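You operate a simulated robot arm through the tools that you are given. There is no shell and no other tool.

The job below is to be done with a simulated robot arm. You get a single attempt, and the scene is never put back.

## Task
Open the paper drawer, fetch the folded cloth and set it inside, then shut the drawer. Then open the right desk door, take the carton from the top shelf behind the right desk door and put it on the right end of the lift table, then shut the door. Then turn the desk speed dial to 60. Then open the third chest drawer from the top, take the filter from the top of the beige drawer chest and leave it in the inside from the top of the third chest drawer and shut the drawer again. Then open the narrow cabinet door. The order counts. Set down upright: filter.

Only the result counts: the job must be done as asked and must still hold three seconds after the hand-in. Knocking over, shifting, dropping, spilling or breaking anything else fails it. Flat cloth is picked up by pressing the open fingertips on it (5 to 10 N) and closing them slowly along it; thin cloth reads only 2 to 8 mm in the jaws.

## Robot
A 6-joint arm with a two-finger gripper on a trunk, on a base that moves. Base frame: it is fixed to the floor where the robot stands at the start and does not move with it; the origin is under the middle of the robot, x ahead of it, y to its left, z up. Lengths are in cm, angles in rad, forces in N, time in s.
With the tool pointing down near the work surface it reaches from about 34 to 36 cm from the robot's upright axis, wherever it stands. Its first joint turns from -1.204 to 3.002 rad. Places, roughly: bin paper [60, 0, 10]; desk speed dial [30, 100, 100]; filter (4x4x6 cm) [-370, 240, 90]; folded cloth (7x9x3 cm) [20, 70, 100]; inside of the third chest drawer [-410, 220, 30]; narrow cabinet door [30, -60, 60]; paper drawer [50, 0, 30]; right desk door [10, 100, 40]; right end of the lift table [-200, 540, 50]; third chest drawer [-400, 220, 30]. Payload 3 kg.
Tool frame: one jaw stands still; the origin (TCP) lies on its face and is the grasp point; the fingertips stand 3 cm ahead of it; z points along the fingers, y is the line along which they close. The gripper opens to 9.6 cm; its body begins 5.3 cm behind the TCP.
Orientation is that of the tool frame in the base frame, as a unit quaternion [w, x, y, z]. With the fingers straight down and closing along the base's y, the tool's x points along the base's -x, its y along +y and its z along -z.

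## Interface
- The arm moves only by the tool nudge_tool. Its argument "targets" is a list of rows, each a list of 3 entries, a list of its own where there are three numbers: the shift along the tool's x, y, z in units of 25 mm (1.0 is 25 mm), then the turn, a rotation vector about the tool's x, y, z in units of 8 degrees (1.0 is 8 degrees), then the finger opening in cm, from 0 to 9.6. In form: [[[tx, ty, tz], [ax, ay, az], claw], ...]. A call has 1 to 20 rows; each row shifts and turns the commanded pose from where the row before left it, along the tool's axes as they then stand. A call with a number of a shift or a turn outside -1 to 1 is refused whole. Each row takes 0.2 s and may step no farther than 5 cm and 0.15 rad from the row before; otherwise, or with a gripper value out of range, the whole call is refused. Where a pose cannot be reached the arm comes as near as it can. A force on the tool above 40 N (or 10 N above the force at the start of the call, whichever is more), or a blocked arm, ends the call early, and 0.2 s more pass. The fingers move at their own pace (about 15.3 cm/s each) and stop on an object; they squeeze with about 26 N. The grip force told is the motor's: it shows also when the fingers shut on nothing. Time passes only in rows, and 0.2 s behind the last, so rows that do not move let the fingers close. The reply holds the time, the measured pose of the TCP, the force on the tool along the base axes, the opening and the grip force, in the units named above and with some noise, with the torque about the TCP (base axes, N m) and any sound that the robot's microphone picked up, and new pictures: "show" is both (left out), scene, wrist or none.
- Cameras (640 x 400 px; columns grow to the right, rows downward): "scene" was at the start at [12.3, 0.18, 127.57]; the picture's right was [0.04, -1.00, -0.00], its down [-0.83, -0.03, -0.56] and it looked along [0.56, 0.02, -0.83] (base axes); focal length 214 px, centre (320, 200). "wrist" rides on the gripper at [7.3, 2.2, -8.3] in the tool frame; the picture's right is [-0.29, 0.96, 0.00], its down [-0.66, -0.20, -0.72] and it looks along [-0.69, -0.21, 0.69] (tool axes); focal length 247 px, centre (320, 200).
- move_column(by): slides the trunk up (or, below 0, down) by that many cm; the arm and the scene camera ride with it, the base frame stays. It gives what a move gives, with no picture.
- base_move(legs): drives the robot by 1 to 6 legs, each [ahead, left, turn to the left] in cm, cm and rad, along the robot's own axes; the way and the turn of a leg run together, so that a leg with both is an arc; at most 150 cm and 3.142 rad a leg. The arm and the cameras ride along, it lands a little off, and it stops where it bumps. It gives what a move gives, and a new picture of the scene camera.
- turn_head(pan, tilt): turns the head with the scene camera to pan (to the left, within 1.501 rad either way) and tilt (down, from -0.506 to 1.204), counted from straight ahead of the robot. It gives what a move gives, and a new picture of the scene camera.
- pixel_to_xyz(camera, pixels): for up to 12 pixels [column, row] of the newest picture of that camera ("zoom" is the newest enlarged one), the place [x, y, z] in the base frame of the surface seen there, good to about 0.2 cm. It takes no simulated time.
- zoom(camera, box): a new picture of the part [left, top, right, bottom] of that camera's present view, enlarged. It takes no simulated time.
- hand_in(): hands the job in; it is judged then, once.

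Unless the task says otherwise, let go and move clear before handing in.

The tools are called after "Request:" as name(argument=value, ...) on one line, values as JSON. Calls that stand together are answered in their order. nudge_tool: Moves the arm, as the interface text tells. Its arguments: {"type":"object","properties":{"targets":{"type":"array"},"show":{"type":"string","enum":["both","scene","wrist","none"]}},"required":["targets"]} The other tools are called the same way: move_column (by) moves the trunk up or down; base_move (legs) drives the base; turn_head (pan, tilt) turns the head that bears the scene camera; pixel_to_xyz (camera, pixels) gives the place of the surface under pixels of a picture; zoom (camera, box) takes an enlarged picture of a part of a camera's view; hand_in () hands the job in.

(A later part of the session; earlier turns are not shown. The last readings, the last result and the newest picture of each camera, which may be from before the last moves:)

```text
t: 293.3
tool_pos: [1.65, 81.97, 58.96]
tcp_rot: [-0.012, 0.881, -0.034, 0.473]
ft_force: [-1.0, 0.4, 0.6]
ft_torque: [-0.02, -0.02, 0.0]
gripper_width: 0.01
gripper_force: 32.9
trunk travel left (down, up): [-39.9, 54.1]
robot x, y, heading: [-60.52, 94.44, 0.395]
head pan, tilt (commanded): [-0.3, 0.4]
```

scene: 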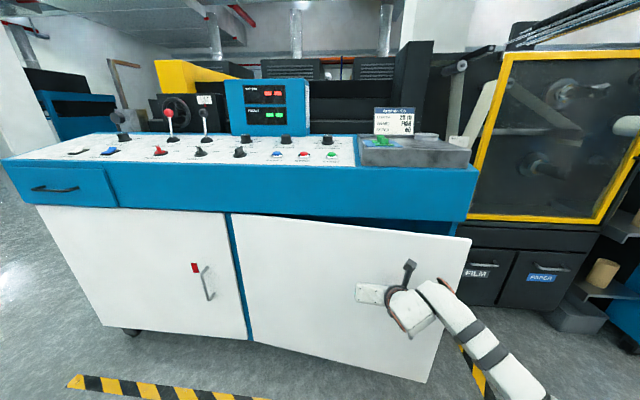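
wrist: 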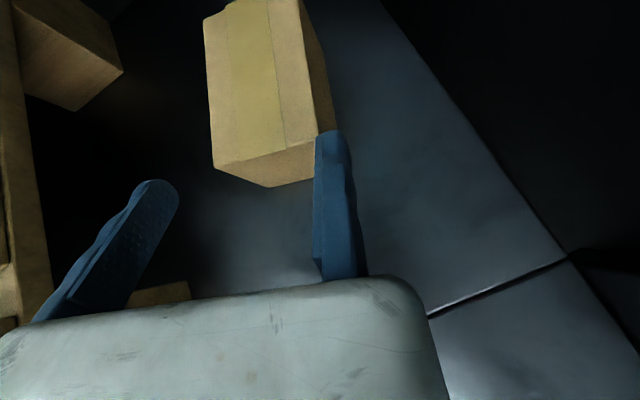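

About 10° left. Continue 7 cm, then finish with small nudges.

Request:
base_move(legs=[[6.3, -3.2, 0]])

Request:
nudge_tool(targets=[[[0.22, 0, 0.33], [0, 0, 0], 0], [[0.22, 0, 0.33], [0, 0, 0], 0], [[0.22, 0, 0.33], [0, 0, 0], 0], [[0.22, 0, 0.33], [0, 0, 0], 0]], show="scene")

```text
t: 294.3
tool_pos: [8.67, 81.39, 58.9]
tcp_rot: [-0.012, 0.88, -0.034, 0.473]
ft_force: [-0.2, 0.1, 0.2]
ft_torque: [0.01, 0.0, -0.02]
gripper_width: 0.0
gripper_force: 32.8
trunk travel left (down, up): [-39.9, 54.1]
robot x, y, heading: [-53.69, 93.84, 0.392]
head pan, tilt (commanded): [-0.3, 0.4]
```

scene: 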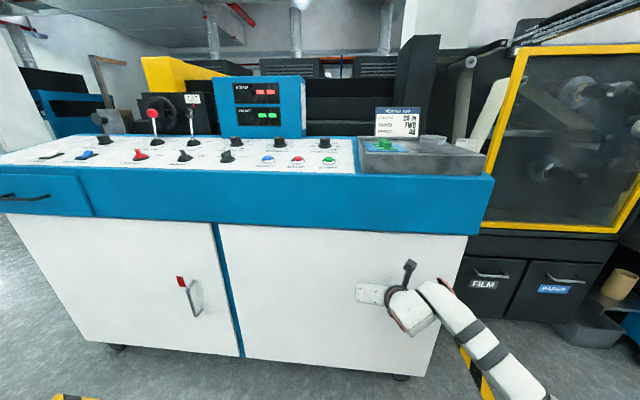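

```text
t: 294.9
tool_pos: [9.71, 81.41, 59.1]
tcp_rot: [-0.013, 0.883, -0.034, 0.468]
ft_force: [-22.4, -0.6, 9.0]
ft_torque: [-0.06, -0.11, -0.01]
gripper_width: 0.57
gripper_force: 33.2
trunk travel left (down, up): [-39.9, 54.1]
robot x, y, heading: [-53.67, 94.15, 0.394]
head pan, tilt (commanded): [-0.3, 0.4]
stopped in row 2: the force on the tool passed its limit at 53 N (the readings are from after the stop); the commanded pose is now the measured one
```

scene: 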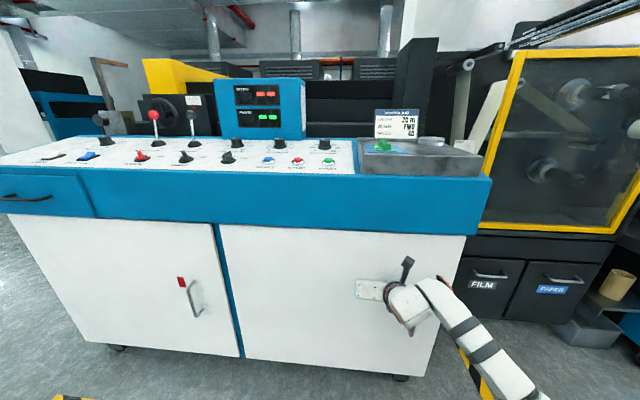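

A hard stop at 53 N indicates the door is shut. Back off and verify.

Request:
pixel_to_xyz(camera="scene", pixels=[[455, 250], [300, 250], [240, 250], [430, 370], [150, 250]])

Request:
nudge_tool(targets=[[[-0.5, 0, -0.8], [0, 0, 0], 0], [[-0.5, 0, -0.8], [0, 0, 0], 0]], show="none")

Request:
base_move(legs=[[-27.6, 11.7, 0]])

```text
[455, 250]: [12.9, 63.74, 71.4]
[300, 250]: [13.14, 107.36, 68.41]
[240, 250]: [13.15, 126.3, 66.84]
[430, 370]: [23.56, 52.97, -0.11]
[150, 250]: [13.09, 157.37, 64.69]
```

```text
t: 295.5
tool_pos: [5.27, 81.58, 59.01]
tcp_rot: [-0.012, 0.884, -0.034, 0.466]
ft_force: [0.0, -0.3, 0.5]
ft_torque: [0.01, -0.01, 0.03]
gripper_width: 0.0
gripper_force: 33.3
trunk travel left (down, up): [-39.9, 54.1]
robot x, y, heading: [-53.53, 94.25, 0.39]
head pan, tilt (commanded): [-0.3, 0.4]
```

```text
t: 297.5
tool_pos: [-24.94, 81.77, 58.93]
tcp_rot: [-0.013, 0.884, -0.033, 0.466]
ft_force: [-0.4, 0.2, -0.2]
ft_torque: [-0.01, 0.03, -0.02]
gripper_width: 0.0
gripper_force: 33.6
trunk travel left (down, up): [-39.9, 54.1]
robot x, y, heading: [-83.64, 94.19, 0.396]
head pan, tilt (commanded): [-0.3, 0.4]
```

scene: 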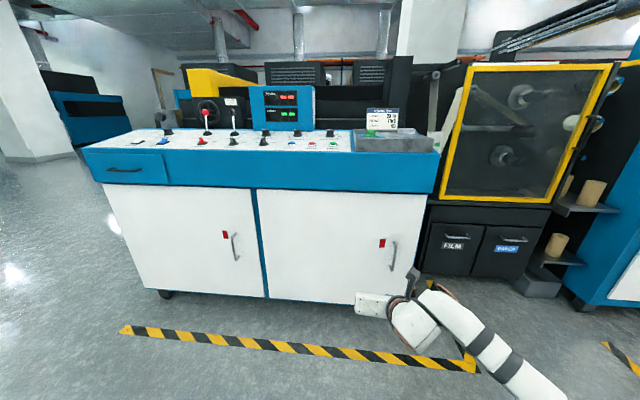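

The door is flush (x≈13.0) and shut. Next is the dial: raise the trunk and look at the panel from near.

Request:
move_column(by=40)

Request:
base_move(legs=[[32, -6, 0]])

Request:
turn_head(pan=-0.25, tilt=0.7)

```text
t: 301.4
tool_pos: [-24.82, 81.6, 98.91]
tcp_rot: [-0.013, 0.884, -0.033, 0.466]
ft_force: [-0.1, -0.3, 0.8]
ft_torque: [0.0, -0.03, -0.04]
gripper_width: 0.0
gripper_force: 33.0
trunk travel left (down, up): [-79.9, 14.1]
robot x, y, heading: [-83.35, 93.88, 0.398]
head pan, tilt (commanded): [-0.3, 0.4]
```

```text
t: 303.5
tool_pos: [7.21, 88.66, 98.92]
tcp_rot: [-0.013, 0.884, -0.034, 0.466]
ft_force: [0.0, 0.4, -0.5]
ft_torque: [-0.03, 0.01, 0.0]
gripper_width: 0.01
gripper_force: 33.2
trunk travel left (down, up): [-79.9, 14.1]
robot x, y, heading: [-51.35, 101.13, 0.395]
head pan, tilt (commanded): [-0.3, 0.4]
```

scene: 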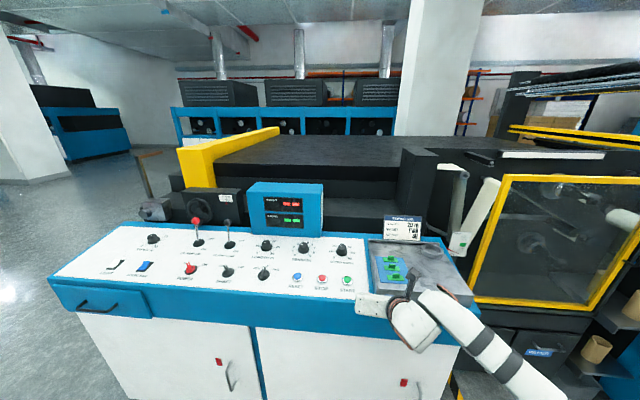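

```text
t: 304.3
tool_pos: [7.04, 88.54, 99.01]
tcp_rot: [-0.012, 0.884, -0.033, 0.466]
ft_force: [0.7, -0.6, 0.0]
ft_torque: [-0.01, 0.02, 0.0]
gripper_width: 0.01
gripper_force: 33.7
trunk travel left (down, up): [-79.9, 14.1]
robot x, y, heading: [-51.6, 100.73, 0.392]
head pan, tilt (commanded): [-0.25, 0.7]
```

scene: 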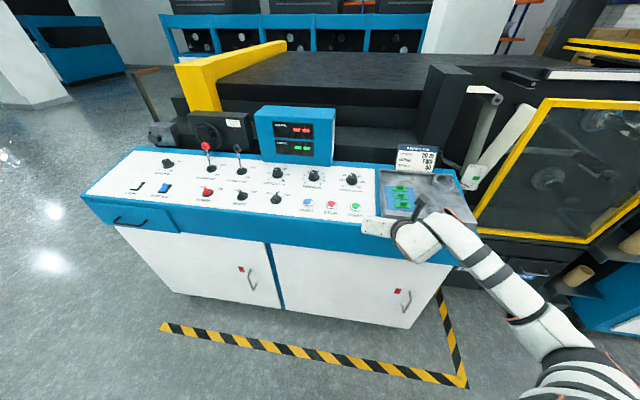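

Request:
zoom(camera="scene", box=[325, 160, 380, 200])

Request:
pixel_to_xyz(camera="scene", pixels=[[351, 180], [330, 175], [370, 175], [350, 192], [340, 200], [370, 195], [300, 195], [300, 165], [313, 176]])

```text
10.00 times, centred on (352, 180) of scene
```

zoom: 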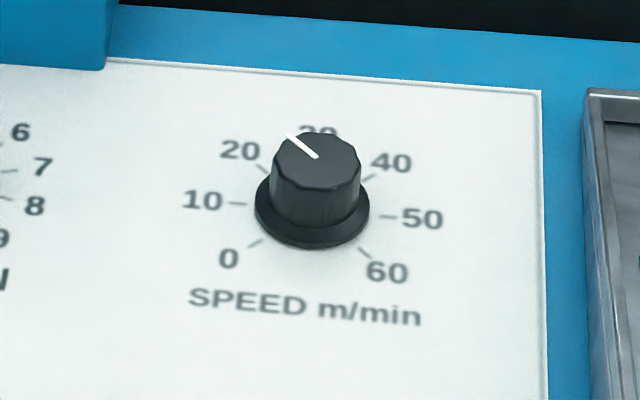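

```text
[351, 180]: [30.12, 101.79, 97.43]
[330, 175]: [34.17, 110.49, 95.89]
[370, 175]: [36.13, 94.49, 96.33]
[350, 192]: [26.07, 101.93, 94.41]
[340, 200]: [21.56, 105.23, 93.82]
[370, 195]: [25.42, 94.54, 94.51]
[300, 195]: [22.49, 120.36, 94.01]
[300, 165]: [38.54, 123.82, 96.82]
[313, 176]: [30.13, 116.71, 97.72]
```

The dial shows 0–60 with the pointer now between 20 and 30. I'll get 3D positions of ticks, pointer and knob.

Request:
pixel_to_xyz(camera="zoom", pixels=[[255, 243], [237, 203], [262, 168], [368, 177], [388, 217], [364, 252], [317, 156], [290, 136], [318, 180], [280, 210], [360, 210], [315, 245]])

Request:
pixel_to_xyz(camera="zoom", pixels=[[278, 150], [356, 158], [318, 134], [315, 186], [317, 170], [200, 260], [390, 260], [560, 250], [260, 215], [368, 220], [230, 120], [450, 120]])

```text
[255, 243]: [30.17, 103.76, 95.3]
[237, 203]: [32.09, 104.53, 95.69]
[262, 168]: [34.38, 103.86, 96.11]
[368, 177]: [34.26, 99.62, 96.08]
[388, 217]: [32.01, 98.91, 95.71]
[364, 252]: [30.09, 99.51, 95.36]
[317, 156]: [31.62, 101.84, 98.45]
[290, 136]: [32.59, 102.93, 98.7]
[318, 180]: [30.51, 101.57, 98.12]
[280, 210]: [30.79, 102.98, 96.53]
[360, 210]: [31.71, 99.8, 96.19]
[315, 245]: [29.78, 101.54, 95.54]
```

```text
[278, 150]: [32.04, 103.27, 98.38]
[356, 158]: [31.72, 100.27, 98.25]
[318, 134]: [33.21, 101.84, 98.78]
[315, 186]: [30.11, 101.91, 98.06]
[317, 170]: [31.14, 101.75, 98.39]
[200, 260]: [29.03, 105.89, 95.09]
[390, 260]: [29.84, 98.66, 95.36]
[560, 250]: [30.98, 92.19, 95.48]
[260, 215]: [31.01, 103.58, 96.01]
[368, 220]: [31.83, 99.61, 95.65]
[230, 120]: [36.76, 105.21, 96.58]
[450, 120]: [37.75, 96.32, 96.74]
```

The dial: 45° per 10 units, knob centre top ≈(31.65,101.8,98.4), ~3 cm wide, axis tilted ~11°, pointer ≈20, so it needs ~180° clockwise. First back off and turn the hand to point down.

Request:
base_move(legs=[[-27, 11, 0]])

Request:
nudge_tool(targets=[[[-0.73, 0, -0.39], [0, -1, 0], 0], [[-0.77, 0, -0.28], [0, -1, 0], 0], [[-0.81, 0, -0.17], [0, -1, 0], 0], [[-0.82, 0, -0.06], [0, -1, 0], 2], [[-0.82, 0, 0.06], [0, -1, 0], 4], [[-0.8, 0, 0.17], [0, -1, 0], 6], [[-0.78, 0, 0.28], [0, -1, 0], 6]], show="scene")

```text
t: 306.3
tool_pos: [-22.0, 88.52, 98.86]
tcp_rot: [-0.013, 0.884, -0.032, 0.466]
ft_force: [0.2, 0.5, 0.9]
ft_torque: [0.02, 0.0, 0.01]
gripper_width: 0.0
gripper_force: 33.6
trunk travel left (down, up): [-79.9, 14.1]
robot x, y, heading: [-80.67, 100.91, 0.396]
head pan, tilt (commanded): [-0.25, 0.7]
```

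scene: 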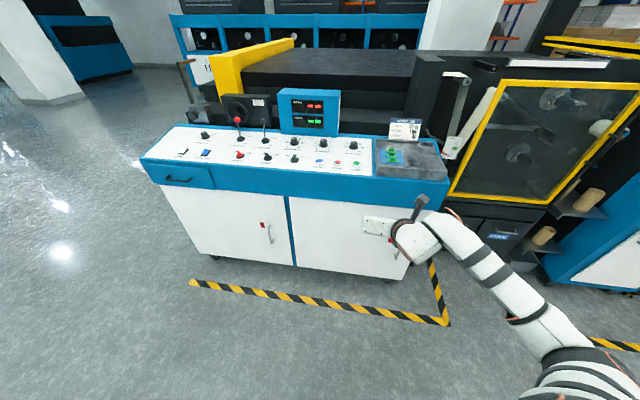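

```text
t: 307.9
tool_pos: [-34.7, 89.36, 92.18]
tcp_rot: [-0.026, 0.999, -0.022, -0.004]
ft_force: [0.5, -0.3, -0.2]
ft_torque: [-0.01, -0.04, 0.0]
gripper_width: 6.0
gripper_force: 0.1
trunk travel left (down, up): [-79.9, 14.1]
robot x, y, heading: [-80.86, 100.69, 0.404]
head pan, tilt (commanded): [-0.25, 0.7]
```

scene: 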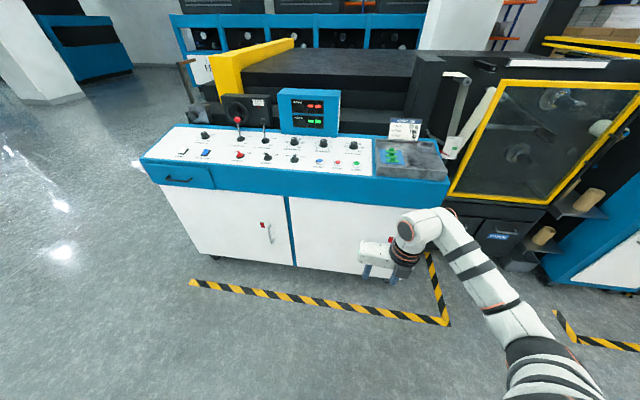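

Tool now points down (yaw −90°). Raise it and roll it −160° to get y_tool toward +y, ready for clockwise turning.

Request:
nudge_tool(targets=[[[0, 0, -1], [0, 0, -1], 6], [[0, 0, -1], [0, 0, -1], 6], [[0, 0, -0.8], [0, 0, -1], 6], [[0, 0, 0], [0, 0, -1], 6], [[0, 0, 0], [0, 0, -1], 6], [[0, 0, 0], [0, 0, -1], 6], [[0, 0, 0], [0, 0, -1], 6], [[0, 0, 0], [0, 0, -1], 6], [[0, 0, 0], [0, 0, -1], 6], [[0, 0, 0], [0, 0, -1], 6], [[0, 0, 0], [0, 0, -1], 6], [[0, 0, 0], [0, 0, -1], 6], [[0, 0, 0], [0, 0, -1], 6], [[0, 0, 0], [0, 0, -1], 6], [[0, 0, 0], [0, 0, -1], 6], [[0, 0, 0], [0, 0, -1], 6], [[0, 0, 0], [0, 0, -1], 6], [[0, 0, 0], [0, 0, -1], 6], [[0, 0, 0], [0, 0, -1], 6], [[0, 0, 0], [0, 0, -1], 6]], show="scene")

```text
t: 312.1
tool_pos: [-34.69, 89.17, 99.23]
tcp_rot: [-0.009, 0.196, 0.98, 0.026]
ft_force: [0.2, 0.1, -0.2]
ft_torque: [0.01, -0.02, 0.05]
gripper_width: 5.99
gripper_force: 0.0
trunk travel left (down, up): [-79.9, 14.1]
robot x, y, heading: [-80.87, 100.65, 0.396]
head pan, tilt (commanded): [-0.25, 0.7]
```

scene: 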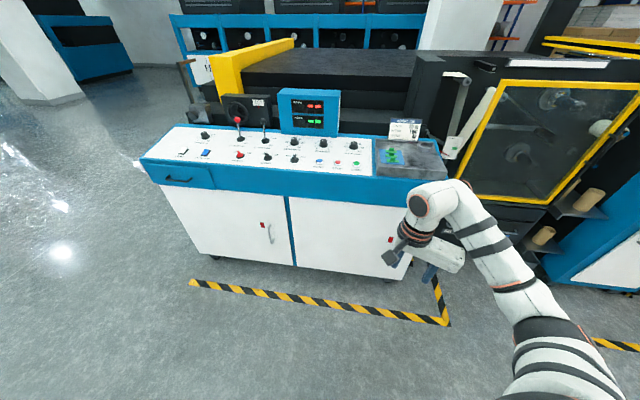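

Full roll without limits. Now turn the base by 0.32, align the tool with the knob's tilted axis, raise, and drive over the dial.

Request:
move_column(by=6)

Request:
base_move(legs=[[0, 0, 0.32], [33.2, -29.0, 0]])

Request:
nudge_tool(targets=[[[0, 0, 0], [0.12, -0.775, 0], 6], [[0, 0, 0], [0.12, -0.775, 0], 6]], show="none")

```text
t: 313.1
tool_pos: [-34.77, 89.16, 105.33]
tcp_rot: [-0.008, 0.196, 0.98, 0.026]
ft_force: [0.1, -0.2, -0.3]
ft_torque: [-0.01, 0.0, 0.0]
gripper_width: 6.02
gripper_force: 0.1
trunk travel left (down, up): [-85.9, 8.1]
robot x, y, heading: [-80.77, 100.41, 0.39]
head pan, tilt (commanded): [-0.25, 0.7]
```

```text
t: 316.9
tool_pos: [10.78, 104.09, 105.25]
tcp_rot: [-0.011, 0.038, 0.999, 0.024]
ft_force: [0.9, -0.2, 0.1]
ft_torque: [0.03, 0.05, 0.03]
gripper_width: 6.0
gripper_force: 0.1
trunk travel left (down, up): [-85.9, 8.1]
robot x, y, heading: [-36.28, 100.74, 0.718]
head pan, tilt (commanded): [-0.25, 0.7]
```

scene: 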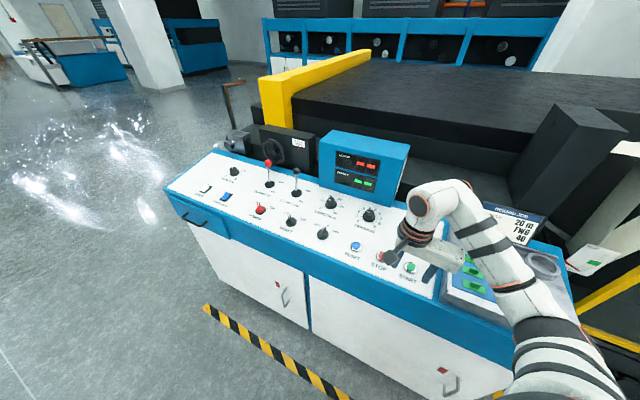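

```text
t: 317.4
tool_pos: [10.81, 104.07, 105.26]
tcp_rot: [0.096, 0.04, 0.995, 0.003]
ft_force: [0.3, 0.7, 0.7]
ft_torque: [0.0, 0.01, -0.01]
gripper_width: 6.0
gripper_force: 0.0
trunk travel left (down, up): [-85.9, 8.1]
robot x, y, heading: [-36.36, 100.92, 0.716]
head pan, tilt (commanded): [-0.25, 0.7]
```

Tool axis now matches the knob axis. Drive the last 20 cm over the dial and view with the wrist camera.

Request:
base_move(legs=[[14.7, -13.8, 0]])

Request:
nudge_tool(targets=[[[0, 0, 0], [0, 0, 0], 6]], show="both")

```text
t: 319.1
tool_pos: [30.75, 103.41, 105.27]
tcp_rot: [0.096, 0.04, 0.995, 0.003]
ft_force: [-0.1, -0.8, -0.7]
ft_torque: [-0.02, 0.02, 0.02]
gripper_width: 6.0
gripper_force: 0.1
trunk travel left (down, up): [-85.9, 8.1]
robot x, y, heading: [-16.51, 100.23, 0.716]
head pan, tilt (commanded): [-0.25, 0.7]
```

scene: 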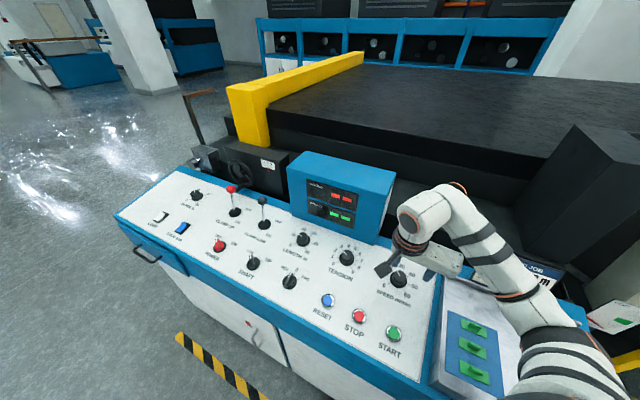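

```text
t: 319.4
tool_pos: [30.74, 103.19, 105.33]
tcp_rot: [0.097, 0.04, 0.995, 0.003]
ft_force: [0.4, -0.1, -0.8]
ft_torque: [0.0, 0.0, -0.01]
gripper_width: 6.01
gripper_force: 0.0
trunk travel left (down, up): [-85.9, 8.1]
robot x, y, heading: [-16.54, 100.03, 0.719]
head pan, tilt (commanded): [-0.25, 0.7]
```

scene: 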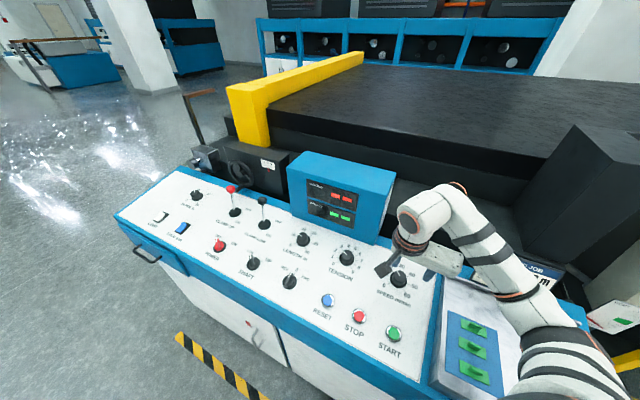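
wrist: 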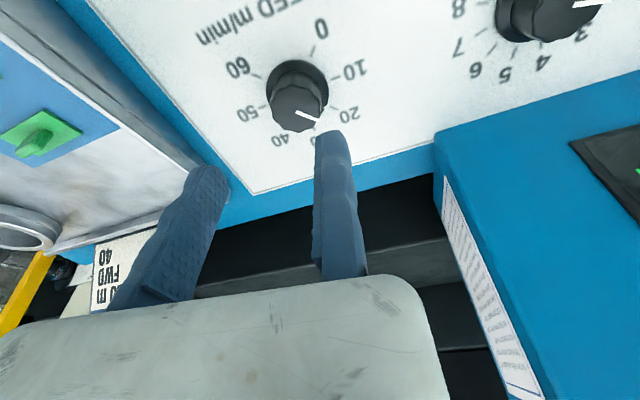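

Request:
zoom(camera="wrist", box=[220, 20, 380, 150])

```text
3.08 times, centred on (300, 85) of wrist
```

zoom: 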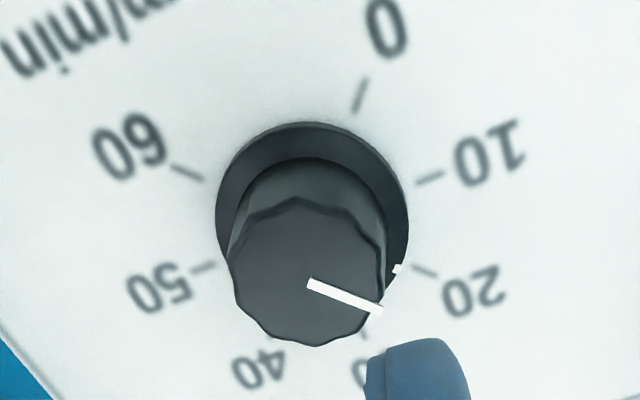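

The skirt mark shows the dial is at 20. Measure the knob top precisely.

Request:
pixel_to_xyz(camera="zoom", pixels=[[236, 262], [382, 280], [300, 340], [308, 206], [308, 275], [310, 283], [376, 309], [250, 320], [360, 325], [345, 215], [260, 220], [320, 340]])

```text
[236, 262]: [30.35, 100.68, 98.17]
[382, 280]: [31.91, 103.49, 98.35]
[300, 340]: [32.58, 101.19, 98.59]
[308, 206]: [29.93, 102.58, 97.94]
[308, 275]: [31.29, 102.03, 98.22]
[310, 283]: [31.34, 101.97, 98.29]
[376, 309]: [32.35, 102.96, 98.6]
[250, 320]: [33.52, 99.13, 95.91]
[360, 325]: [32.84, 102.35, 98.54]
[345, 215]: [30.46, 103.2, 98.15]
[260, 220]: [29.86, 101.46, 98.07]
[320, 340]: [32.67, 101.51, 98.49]
```

Knob centre ≈(31.3,101.95,98.3). Shift onto the axis and descend in stages.

Request:
nudge_tool(targets=[[[0.27, 0.22, 0.6], [0, 0, 0], 6], [[0, 0, 0.9], [0, 0, 0], 6]], show="wrist")

Request:
zoom(camera="wrist", box=[180, 60, 400, 260])

```text
t: 320.1
tool_pos: [30.94, 104.0, 101.54]
tcp_rot: [0.096, 0.04, 0.995, 0.003]
ft_force: [-0.2, -0.5, 0.1]
ft_torque: [0.01, 0.0, 0.01]
gripper_width: 6.01
gripper_force: 0.0
trunk travel left (down, up): [-85.9, 8.1]
robot x, y, heading: [-16.63, 99.66, 0.717]
head pan, tilt (commanded): [-0.25, 0.7]
```

wrist: 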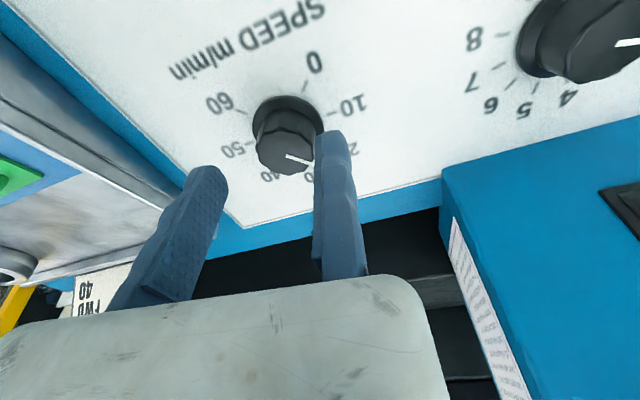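

```text
2.00 times, centred on (290, 160) of wrist
```

zoom: 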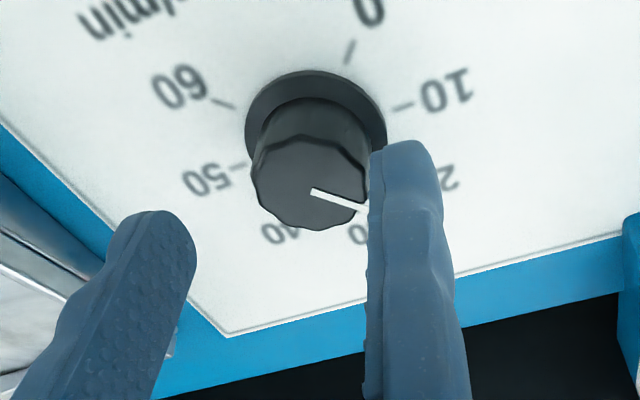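

Request:
pixel_to_xyz(camera="zoom", pixels=[[256, 170], [364, 205], [300, 226], [318, 140], [310, 190], [345, 222], [268, 205], [355, 160], [275, 145], [392, 150], [385, 165], [425, 160]])

```text
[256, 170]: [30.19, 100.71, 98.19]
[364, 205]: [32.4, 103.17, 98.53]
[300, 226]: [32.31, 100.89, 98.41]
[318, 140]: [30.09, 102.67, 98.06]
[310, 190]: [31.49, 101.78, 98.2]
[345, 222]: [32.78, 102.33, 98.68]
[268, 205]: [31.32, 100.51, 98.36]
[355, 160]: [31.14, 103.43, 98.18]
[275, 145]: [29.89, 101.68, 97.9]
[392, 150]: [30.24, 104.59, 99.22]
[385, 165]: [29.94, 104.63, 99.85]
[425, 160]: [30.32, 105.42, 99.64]
```

Knob centre confirmed (31.35,101.97). Close the side gap a bit and descend 2 cm, then grip.

Request:
nudge_tool(targets=[[[0, -0.13, 0.4], [0, 0, 0], 6], [[0, 0, 0.4], [0, 0, 0], 6], [[0, 0, 0], [0, 0, 0], 4.5], [[0, 0, 0], [0, 0, 0], 3.4], [[0, 0, 0], [0, 0, 0], 2.6], [[0, 0, 0], [0, 0, 0], 2.2]], show="wrist")

```text
t: 321.4
tool_pos: [31.32, 103.67, 99.48]
tcp_rot: [0.095, 0.04, 0.995, 0.003]
ft_force: [-2.0, -4.7, -4.7]
ft_torque: [-0.19, -0.03, -0.09]
gripper_width: 3.36
gripper_force: 45.0
trunk travel left (down, up): [-85.9, 8.1]
robot x, y, heading: [-16.89, 100.15, 0.714]
head pan, tilt (commanded): [-0.25, 0.7]
```

wrist: 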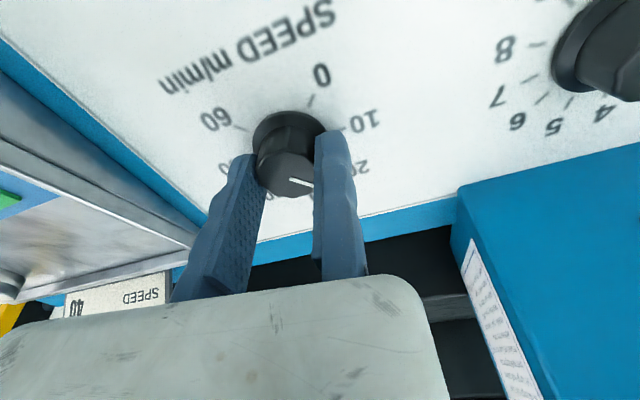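

Knob gripped (3.36 cm). Turn 40° clockwise about the knob's axis and check.

Request:
nudge_tool(targets=[[[-0.0935, -0.0065, 0], [0, 0, 1], 2.2], [[-0.0935, -0.0065, 0], [0, 0, 1], 2.2], [[-0.0935, -0.0065, 0], [0, 0, 1], 2.2], [[-0.0935, -0.0065, 0], [0, 0, 1], 2.2], [[-0.0935, -0.0065, 0], [0, 0, 1], 2.2]], show="wrist")

```text
t: 322.6
tool_pos: [32.34, 103.1, 99.65]
tcp_rot: [0.088, 0.379, 0.92, 0.036]
ft_force: [-0.3, -0.7, -0.5]
ft_torque: [-0.79, 0.5, -0.14]
gripper_width: 3.35
gripper_force: 45.1
trunk travel left (down, up): [-85.9, 8.1]
robot x, y, heading: [-16.37, 100.03, 0.715]
head pan, tilt (commanded): [-0.25, 0.7]
```

wrist: 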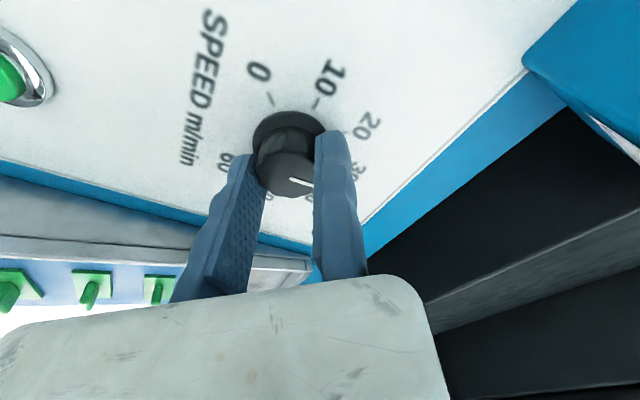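

The knob turns with the hand. Continue another 48°.

Request:
nudge_tool(targets=[[[-0.0935, -0.0065, 0], [0, 0, 1], 2.2], [[-0.0935, -0.0065, 0], [0, 0, 1], 2.2], [[-0.0935, -0.0065, 0], [0, 0, 1], 2.2], [[-0.0935, -0.0065, 0], [0, 0, 1], 2.2], [[-0.0935, -0.0065, 0], [0, 0, 1], 2.2], [[-0.0935, -0.0065, 0], [0, 0, 1], 2.2]], show="both")

```text
t: 324.1
tool_pos: [32.92, 101.84, 99.8]
tcp_rot: [0.067, 0.72, 0.687, 0.069]
ft_force: [14.5, 0.1, 20.8]
ft_torque: [-0.87, 0.72, -0.17]
gripper_width: 3.3
gripper_force: 45.2
trunk travel left (down, up): [-85.9, 8.1]
robot x, y, heading: [-16.07, 100.06, 0.716]
head pan, tilt (commanded): [-0.25, 0.7]
```

scene: 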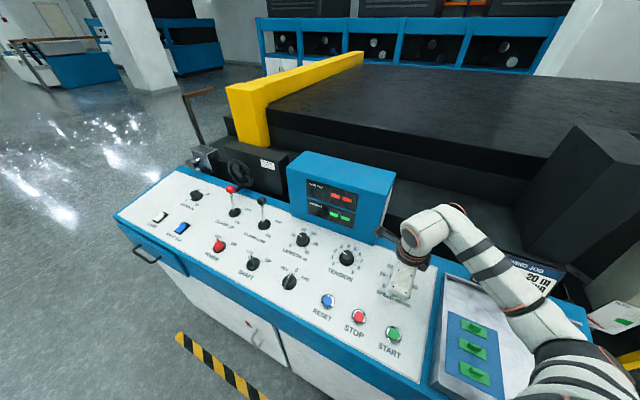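
wrist: 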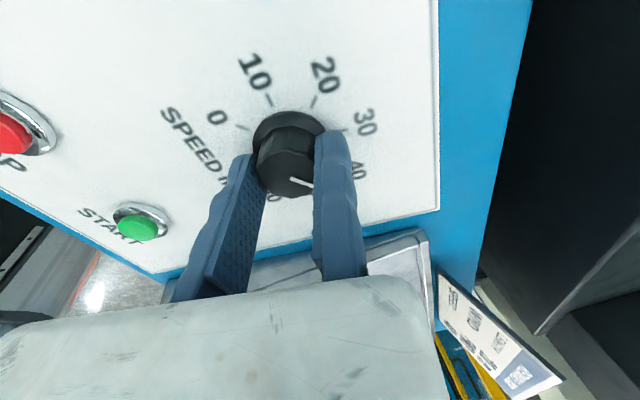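

About 88° done (pointer near 40). Release, lift 2.5 cm, turn back 96°, and re-grip for the second half.

Request:
nudge_tool(targets=[[[0, 0, 0], [0, 0, 0], 4], [[0, 0, 0], [0, 0, 0], 6], [[0, 0.1, 0], [0, 0, 0], 6], [[0, 0, -1], [0, 0, 0], 6]], show="wrist")

Request:
zoom(camera="wrist", box=[180, 30, 400, 230])

```text
t: 325.1
tool_pos: [32.37, 101.93, 102.39]
tcp_rot: [0.066, 0.72, 0.687, 0.067]
ft_force: [-0.1, 0.1, 0.2]
ft_torque: [-0.01, -0.03, 0.02]
gripper_width: 6.0
gripper_force: 0.0
trunk travel left (down, up): [-85.9, 8.1]
robot x, y, heading: [-16.32, 99.77, 0.714]
head pan, tilt (commanded): [-0.25, 0.7]
```

wrist: 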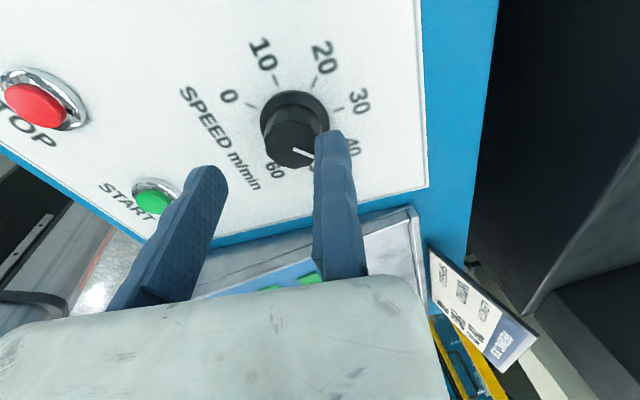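

```text
2.00 times, centred on (290, 130) of wrist
```

zoom: 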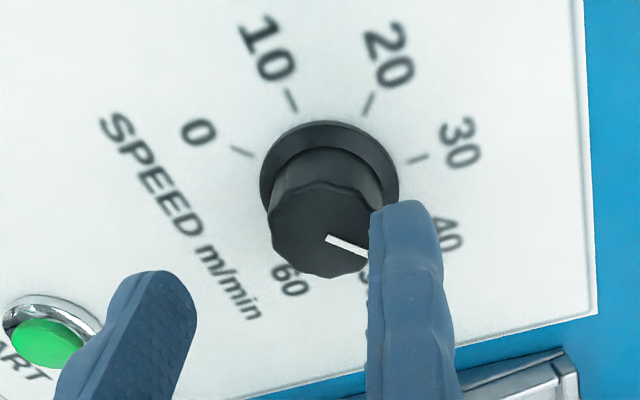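

Request:
nudge_tool(targets=[[[0.107, -0.0075, 0], [0, 0, -1], 6], [[0.107, -0.0075, 0], [0, 0, -1], 6], [[0.107, -0.0075, 0], [0, 0, -1], 6], [[0.107, -0.0075, 0], [0, 0, -1], 6], [[0.107, -0.0075, 0], [0, 0, -1], 6], [[0.107, -0.0075, 0], [0, 0, -1], 6], [[0.107, -0.0075, 0], [0, 0, -1], 6], [[0.107, -0.0075, 0], [0, 0, -1], 6], [[0.107, -0.0075, 0], [0, 0, -1], 6], [[0.107, -0.0075, 0], [0, 0, -1], 6], [[0.107, -0.0075, 0], [0, 0, -1], 6], [[0.107, -0.0075, 0], [0, 0, -1], 6]], show="wrist")

Request:
zoom(camera="wrist", box=[180, 30, 400, 230])

```text
t: 327.6
tool_pos: [30.53, 103.89, 101.9]
tcp_rot: [0.095, -0.031, 0.995, -0.003]
ft_force: [0.0, 0.4, -1.1]
ft_torque: [0.01, 0.06, 0.01]
gripper_width: 5.99
gripper_force: 0.0
trunk travel left (down, up): [-85.9, 8.1]
robot x, y, heading: [-16.6, 100.31, 0.714]
head pan, tilt (commanded): [-0.25, 0.7]
```

wrist: 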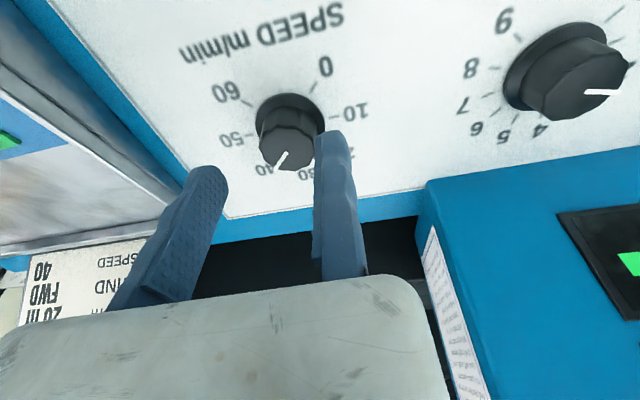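

```text
2.00 times, centred on (290, 130) of wrist
```

zoom: 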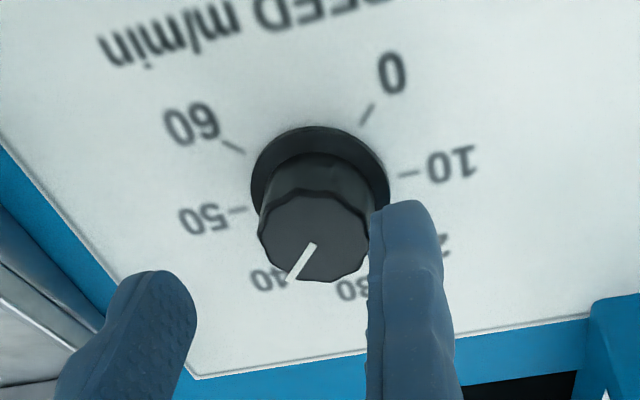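

The pointer is at about 40. Measure its exact angle.

Request:
pixel_to_xyz(camera="zoom", pixels=[[313, 247], [293, 275], [303, 262], [264, 235], [366, 240], [330, 277], [320, 195], [240, 150], [240, 210], [365, 115], [408, 174]])

```text
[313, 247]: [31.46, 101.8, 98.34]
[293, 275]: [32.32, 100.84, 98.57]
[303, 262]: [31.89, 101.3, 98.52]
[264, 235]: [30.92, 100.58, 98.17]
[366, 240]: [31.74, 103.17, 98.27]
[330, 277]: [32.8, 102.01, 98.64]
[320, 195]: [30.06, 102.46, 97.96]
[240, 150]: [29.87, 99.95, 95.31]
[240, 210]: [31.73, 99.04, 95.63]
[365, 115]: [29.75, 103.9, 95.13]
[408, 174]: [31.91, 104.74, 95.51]
```

Pointer angle ≈ +47.6° (value ≈40.5); 60 is at +135°. Descend, grip and turn 87° more.

Request:
nudge_tool(targets=[[[0, -0.04, 0.5], [0, 0, 0], 6], [[0, 0, 0.47], [0, 0, 0], 6], [[0, 0, 0], [0, 0, 0], 4.5], [[0, 0, 0], [0, 0, 0], 3.4], [[0, 0, 0], [0, 0, 0], 2.6], [[0, 0, 0], [0, 0, 0], 2.2]], show="none")

Request:
nudge_tool(targets=[[[-0.0935, -0.0065, 0], [0, 0, 1], 2.2], [[-0.0935, -0.0065, 0], [0, 0, 1], 2.2], [[-0.0935, -0.0065, 0], [0, 0, 1], 2.2], [[-0.0935, -0.0065, 0], [0, 0, 1], 2.2], [[-0.0935, -0.0065, 0], [0, 0, 1], 2.2], [[-0.0935, -0.0065, 0], [0, 0, 1], 2.2], [[-0.0935, -0.0065, 0], [0, 0, 1], 2.2]], show="wrist")

```text
t: 329.1
tool_pos: [30.93, 103.63, 99.52]
tcp_rot: [0.095, -0.029, 0.995, -0.004]
ft_force: [-0.5, -6.8, -1.6]
ft_torque: [0.04, -0.08, -0.01]
gripper_width: 3.45
gripper_force: 45.2
trunk travel left (down, up): [-85.9, 8.1]
robot x, y, heading: [-16.47, 100.06, 0.719]
head pan, tilt (commanded): [-0.25, 0.7]
```

```text
t: 330.6
tool_pos: [32.36, 103.04, 99.78]
tcp_rot: [0.086, 0.443, 0.891, 0.043]
ft_force: [9.3, -5.3, 11.9]
ft_torque: [-1.51, 0.04, -0.05]
gripper_width: 3.47
gripper_force: 45.1
trunk travel left (down, up): [-85.9, 8.1]
robot x, y, heading: [-16.62, 100.01, 0.715]
head pan, tilt (commanded): [-0.25, 0.7]
```

wrist: 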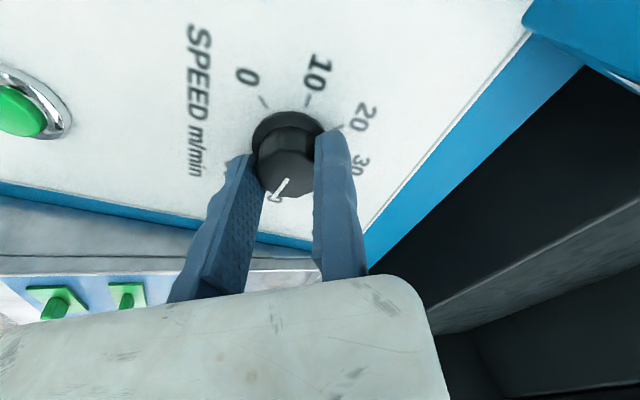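

Request:
nudge_tool(targets=[[[-0.0935, -0.0065, 0], [0, 0, 1], 2.2], [[-0.0935, -0.0065, 0], [0, 0, 1], 2.2], [[-0.0935, -0.0065, 0], [0, 0, 1], 2.2], [[-0.09, -0.006, 0], [0, 0, 0.95], 2.2]], show="wrist")

Request:
nudge_tool(targets=[[[0, 0, 0], [0, 0, 0], 4], [[0, 0, 0], [0, 0, 0], 6], [[0, 0.08, 0], [0, 0, 0], 6], [[0, 0, -1], [0, 0, 0], 6], [[0, 0, -0.5], [0, 0, 0], 6]], show="wrist")

Request:
zoom(camera="wrist", box=[180, 0, 400, 200])

```text
t: 331.7
tool_pos: [32.77, 102.16, 99.95]
tcp_rot: [0.071, 0.666, 0.739, 0.066]
ft_force: [6.0, -3.1, 9.5]
ft_torque: [0.29, 1.11, 0.48]
gripper_width: 3.46
gripper_force: 44.6
trunk travel left (down, up): [-85.9, 8.1]
robot x, y, heading: [-16.69, 100.04, 0.713]
head pan, tilt (commanded): [-0.25, 0.7]
stopped in row 4: the force on the tool passed its limit at 41 N (the readings are from after the stop); the commanded pose is now the measured one
```

wrist: 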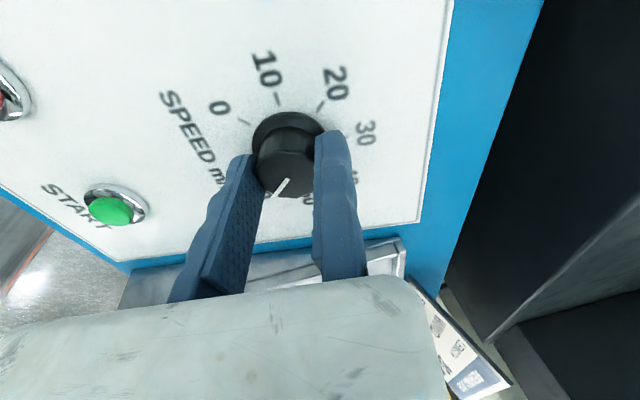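

```text
t: 332.9
tool_pos: [32.15, 102.31, 103.64]
tcp_rot: [0.073, 0.666, 0.739, 0.066]
ft_force: [-0.4, -0.3, 0.6]
ft_torque: [-0.01, -0.05, -0.01]
gripper_width: 6.02
gripper_force: 0.0
trunk travel left (down, up): [-85.9, 8.1]
robot x, y, heading: [-16.38, 99.92, 0.715]
head pan, tilt (commanded): [-0.25, 0.7]
```

wrist: 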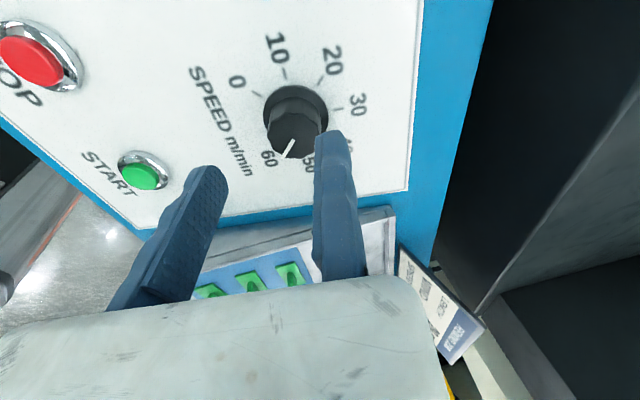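

```text
2.00 times, centred on (290, 100) of wrist
```

zoom: 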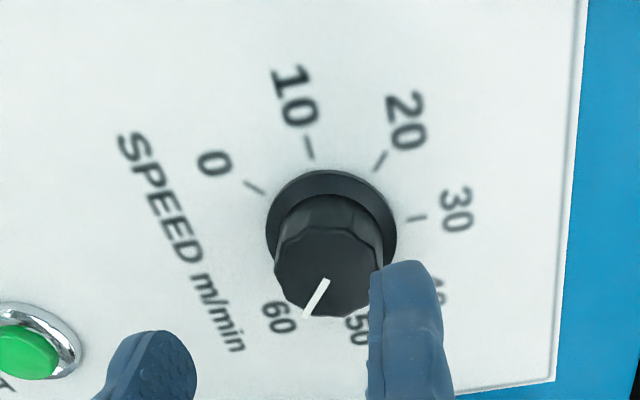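

It stopped in the last row (force limit), perhaps at the dial's end stop. Measure the pointer angle now.

Request:
pixel_to_xyz(camera="zoom", pixels=[[327, 282], [307, 314], [316, 300], [278, 275], [380, 275], [330, 310], [330, 225], [300, 308], [262, 190], [306, 145], [382, 162], [415, 218]])

```text
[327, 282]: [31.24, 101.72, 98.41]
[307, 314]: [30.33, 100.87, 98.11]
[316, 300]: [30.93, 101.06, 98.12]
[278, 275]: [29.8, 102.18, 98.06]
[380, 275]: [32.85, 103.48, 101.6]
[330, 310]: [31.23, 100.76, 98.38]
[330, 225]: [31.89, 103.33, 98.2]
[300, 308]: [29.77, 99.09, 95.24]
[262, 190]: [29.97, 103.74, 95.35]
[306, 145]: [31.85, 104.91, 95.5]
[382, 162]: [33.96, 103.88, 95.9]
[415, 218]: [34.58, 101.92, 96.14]
```

Pointer angle ≈ 137°, i.e. at 60. Back away and verify with the scene camera.

Request:
nudge_tool(targets=[[[0, 0, -1], [0, 0, 0], 6]], show="none")

Request:
base_move(legs=[[-30.2, 26.2, 0]])

Request:
turn_head(pan=-0.65, tilt=0.7)

```text
t: 333.3
tool_pos: [31.62, 102.21, 106.15]
tcp_rot: [0.072, 0.667, 0.739, 0.065]
ft_force: [-0.2, -0.1, 0.3]
ft_torque: [0.01, 0.0, -0.01]
gripper_width: 6.0
gripper_force: 0.0
trunk travel left (down, up): [-85.9, 8.1]
robot x, y, heading: [-16.55, 100.18, 0.714]
head pan, tilt (commanded): [-0.25, 0.7]
```

```text
t: 335.8
tool_pos: [-8.08, 102.32, 106.01]
tcp_rot: [0.073, 0.666, 0.74, 0.065]
ft_force: [-0.3, -0.4, -0.2]
ft_torque: [-0.03, -0.03, 0.0]
gripper_width: 5.97
gripper_force: 0.1
trunk travel left (down, up): [-85.9, 8.1]
robot x, y, heading: [-56.72, 99.87, 0.719]
head pan, tilt (commanded): [-0.25, 0.7]
```

scene: 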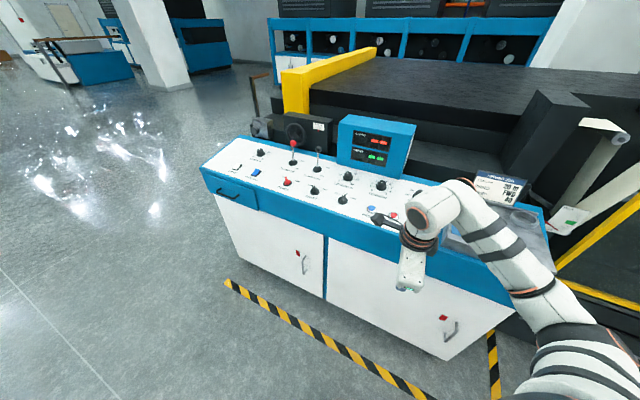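

```text
t: 336.7
tool_pos: [-8.15, 102.28, 106.05]
tcp_rot: [0.072, 0.666, 0.739, 0.064]
ft_force: [-0.4, -0.1, -0.3]
ft_torque: [0.02, -0.03, 0.0]
gripper_width: 6.0
gripper_force: 0.0
trunk travel left (down, up): [-85.9, 8.1]
robot x, y, heading: [-56.38, 99.9, 0.717]
head pan, tilt (commanded): [-0.649, 0.7]
```

scene: 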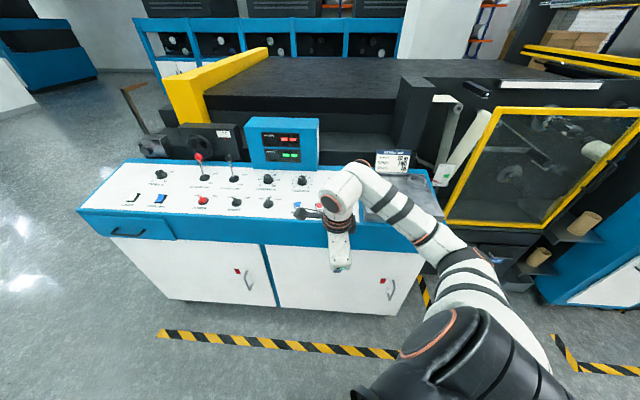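

The arm hides the dial; move 35 cm to the right to see it.

Request:
base_move(legs=[[-23, -26.4, 0]])

Request:
turn_head(pan=-0.4, tilt=0.55)

```text
t: 339.0
tool_pos: [-7.87, 67.07, 106.13]
tcp_rot: [0.073, 0.667, 0.739, 0.065]
ft_force: [0.4, -0.2, 0.3]
ft_torque: [-0.01, 0.0, 0.01]
gripper_width: 6.02
gripper_force: 0.1
trunk travel left (down, up): [-85.9, 8.1]
robot x, y, heading: [-55.96, 65.0, 0.711]
head pan, tilt (commanded): [-0.649, 0.7]
```

scene: 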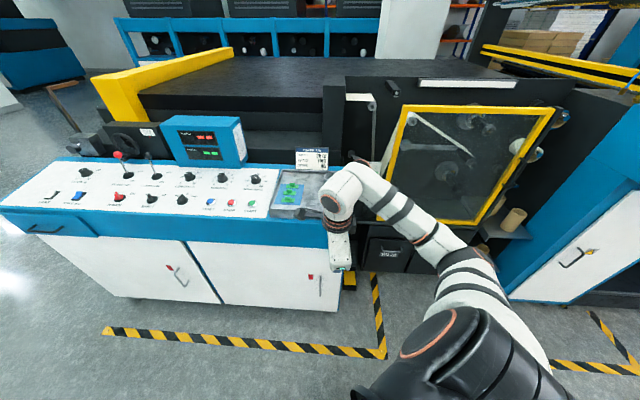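

```text
t: 339.7
tool_pos: [-7.88, 67.03, 106.08]
tcp_rot: [0.072, 0.667, 0.739, 0.065]
ft_force: [0.0, -0.2, -0.3]
ft_torque: [-0.04, -0.02, -0.03]
gripper_width: 5.99
gripper_force: 0.1
trunk travel left (down, up): [-85.9, 8.1]
robot x, y, heading: [-56.06, 65.29, 0.711]
head pan, tilt (commanded): [-0.4, 0.55]
```

scene: 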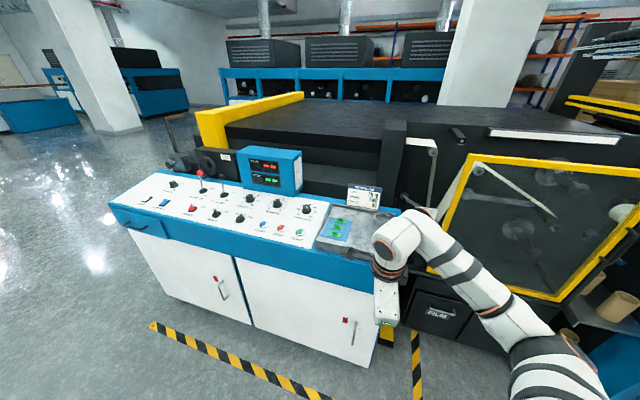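

Request:
zoom(camera="scene", box=[285, 195, 333, 228])

```text
12.12 times, centred on (309, 212) of scene
```

zoom: 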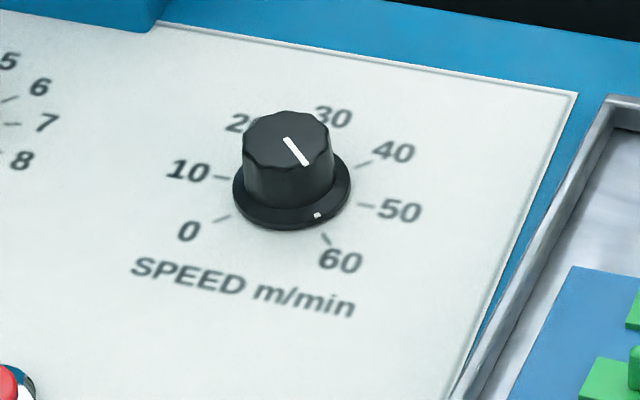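

The skirt mark at zoom (318,215) appears close to the 60 tick (326,238). Check numerically.

Request:
pixel_to_xyz(camera="zoom", pixels=[[318, 215], [326, 239], [366, 206], [221, 219], [221, 178], [365, 163], [287, 140], [305, 163], [296, 151], [247, 140], [331, 142], [290, 113]])

```text
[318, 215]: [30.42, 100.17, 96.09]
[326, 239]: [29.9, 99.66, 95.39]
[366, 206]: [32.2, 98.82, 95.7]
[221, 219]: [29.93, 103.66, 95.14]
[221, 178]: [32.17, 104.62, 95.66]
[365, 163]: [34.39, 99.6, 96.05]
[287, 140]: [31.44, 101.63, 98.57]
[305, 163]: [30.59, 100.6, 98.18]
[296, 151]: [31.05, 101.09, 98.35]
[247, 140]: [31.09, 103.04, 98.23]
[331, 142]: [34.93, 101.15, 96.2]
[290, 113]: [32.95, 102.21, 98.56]
```

The skirt mark seems ~4° short of the 60 tick by image geometry. I'll get a closer, steeper view with the arm out of the way.

Request:
base_move(legs=[[0, 0, -0.711], [0, 45, 0], [35, 0, 0]])

Request:
turn_head(pan=-0.2, tilt=0.85)

```text
t: 346.2
tool_pos: [16.69, 80.5, 105.98]
tcp_rot: [0.091, 0.882, 0.461, 0.035]
ft_force: [-0.8, 0.1, -0.7]
ft_torque: [0.02, 0.0, 0.01]
gripper_width: 6.0
gripper_force: 0.0
trunk travel left (down, up): [-85.9, 8.1]
robot x, y, heading: [-21.58, 110.15, 0.006]
head pan, tilt (commanded): [-0.4, 0.55]
```

scene: 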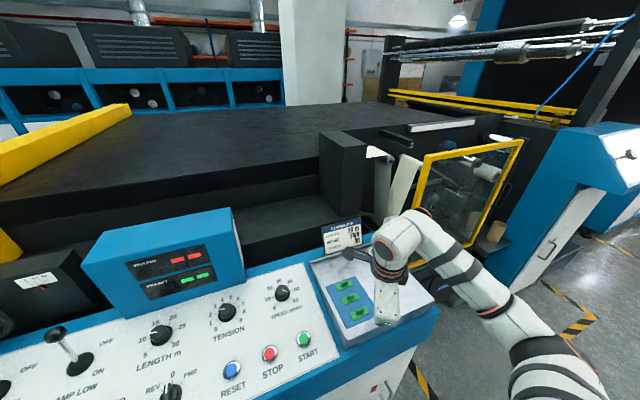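

```text
t: 347.0
tool_pos: [16.7, 80.3, 106.15]
tcp_rot: [0.091, 0.882, 0.462, 0.035]
ft_force: [0.1, -0.9, 1.3]
ft_torque: [0.01, -0.01, 0.0]
gripper_width: 5.99
gripper_force: 0.0
trunk travel left (down, up): [-85.9, 8.1]
robot x, y, heading: [-21.5, 110.12, 0.006]
head pan, tilt (commanded): [-0.201, 0.85]
```

scene: 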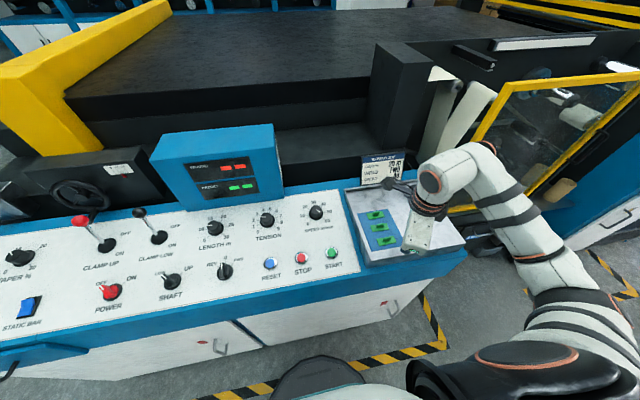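

Request:
zoom(camera="scene", box=[296, 196, 340, 234])

```text
10.53 times, centred on (318, 215) of scene
```

zoom: 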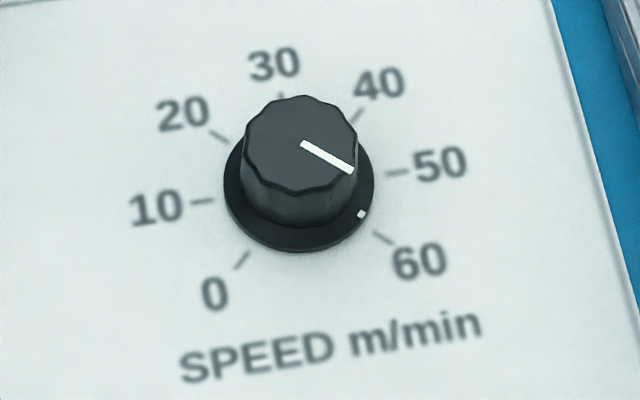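

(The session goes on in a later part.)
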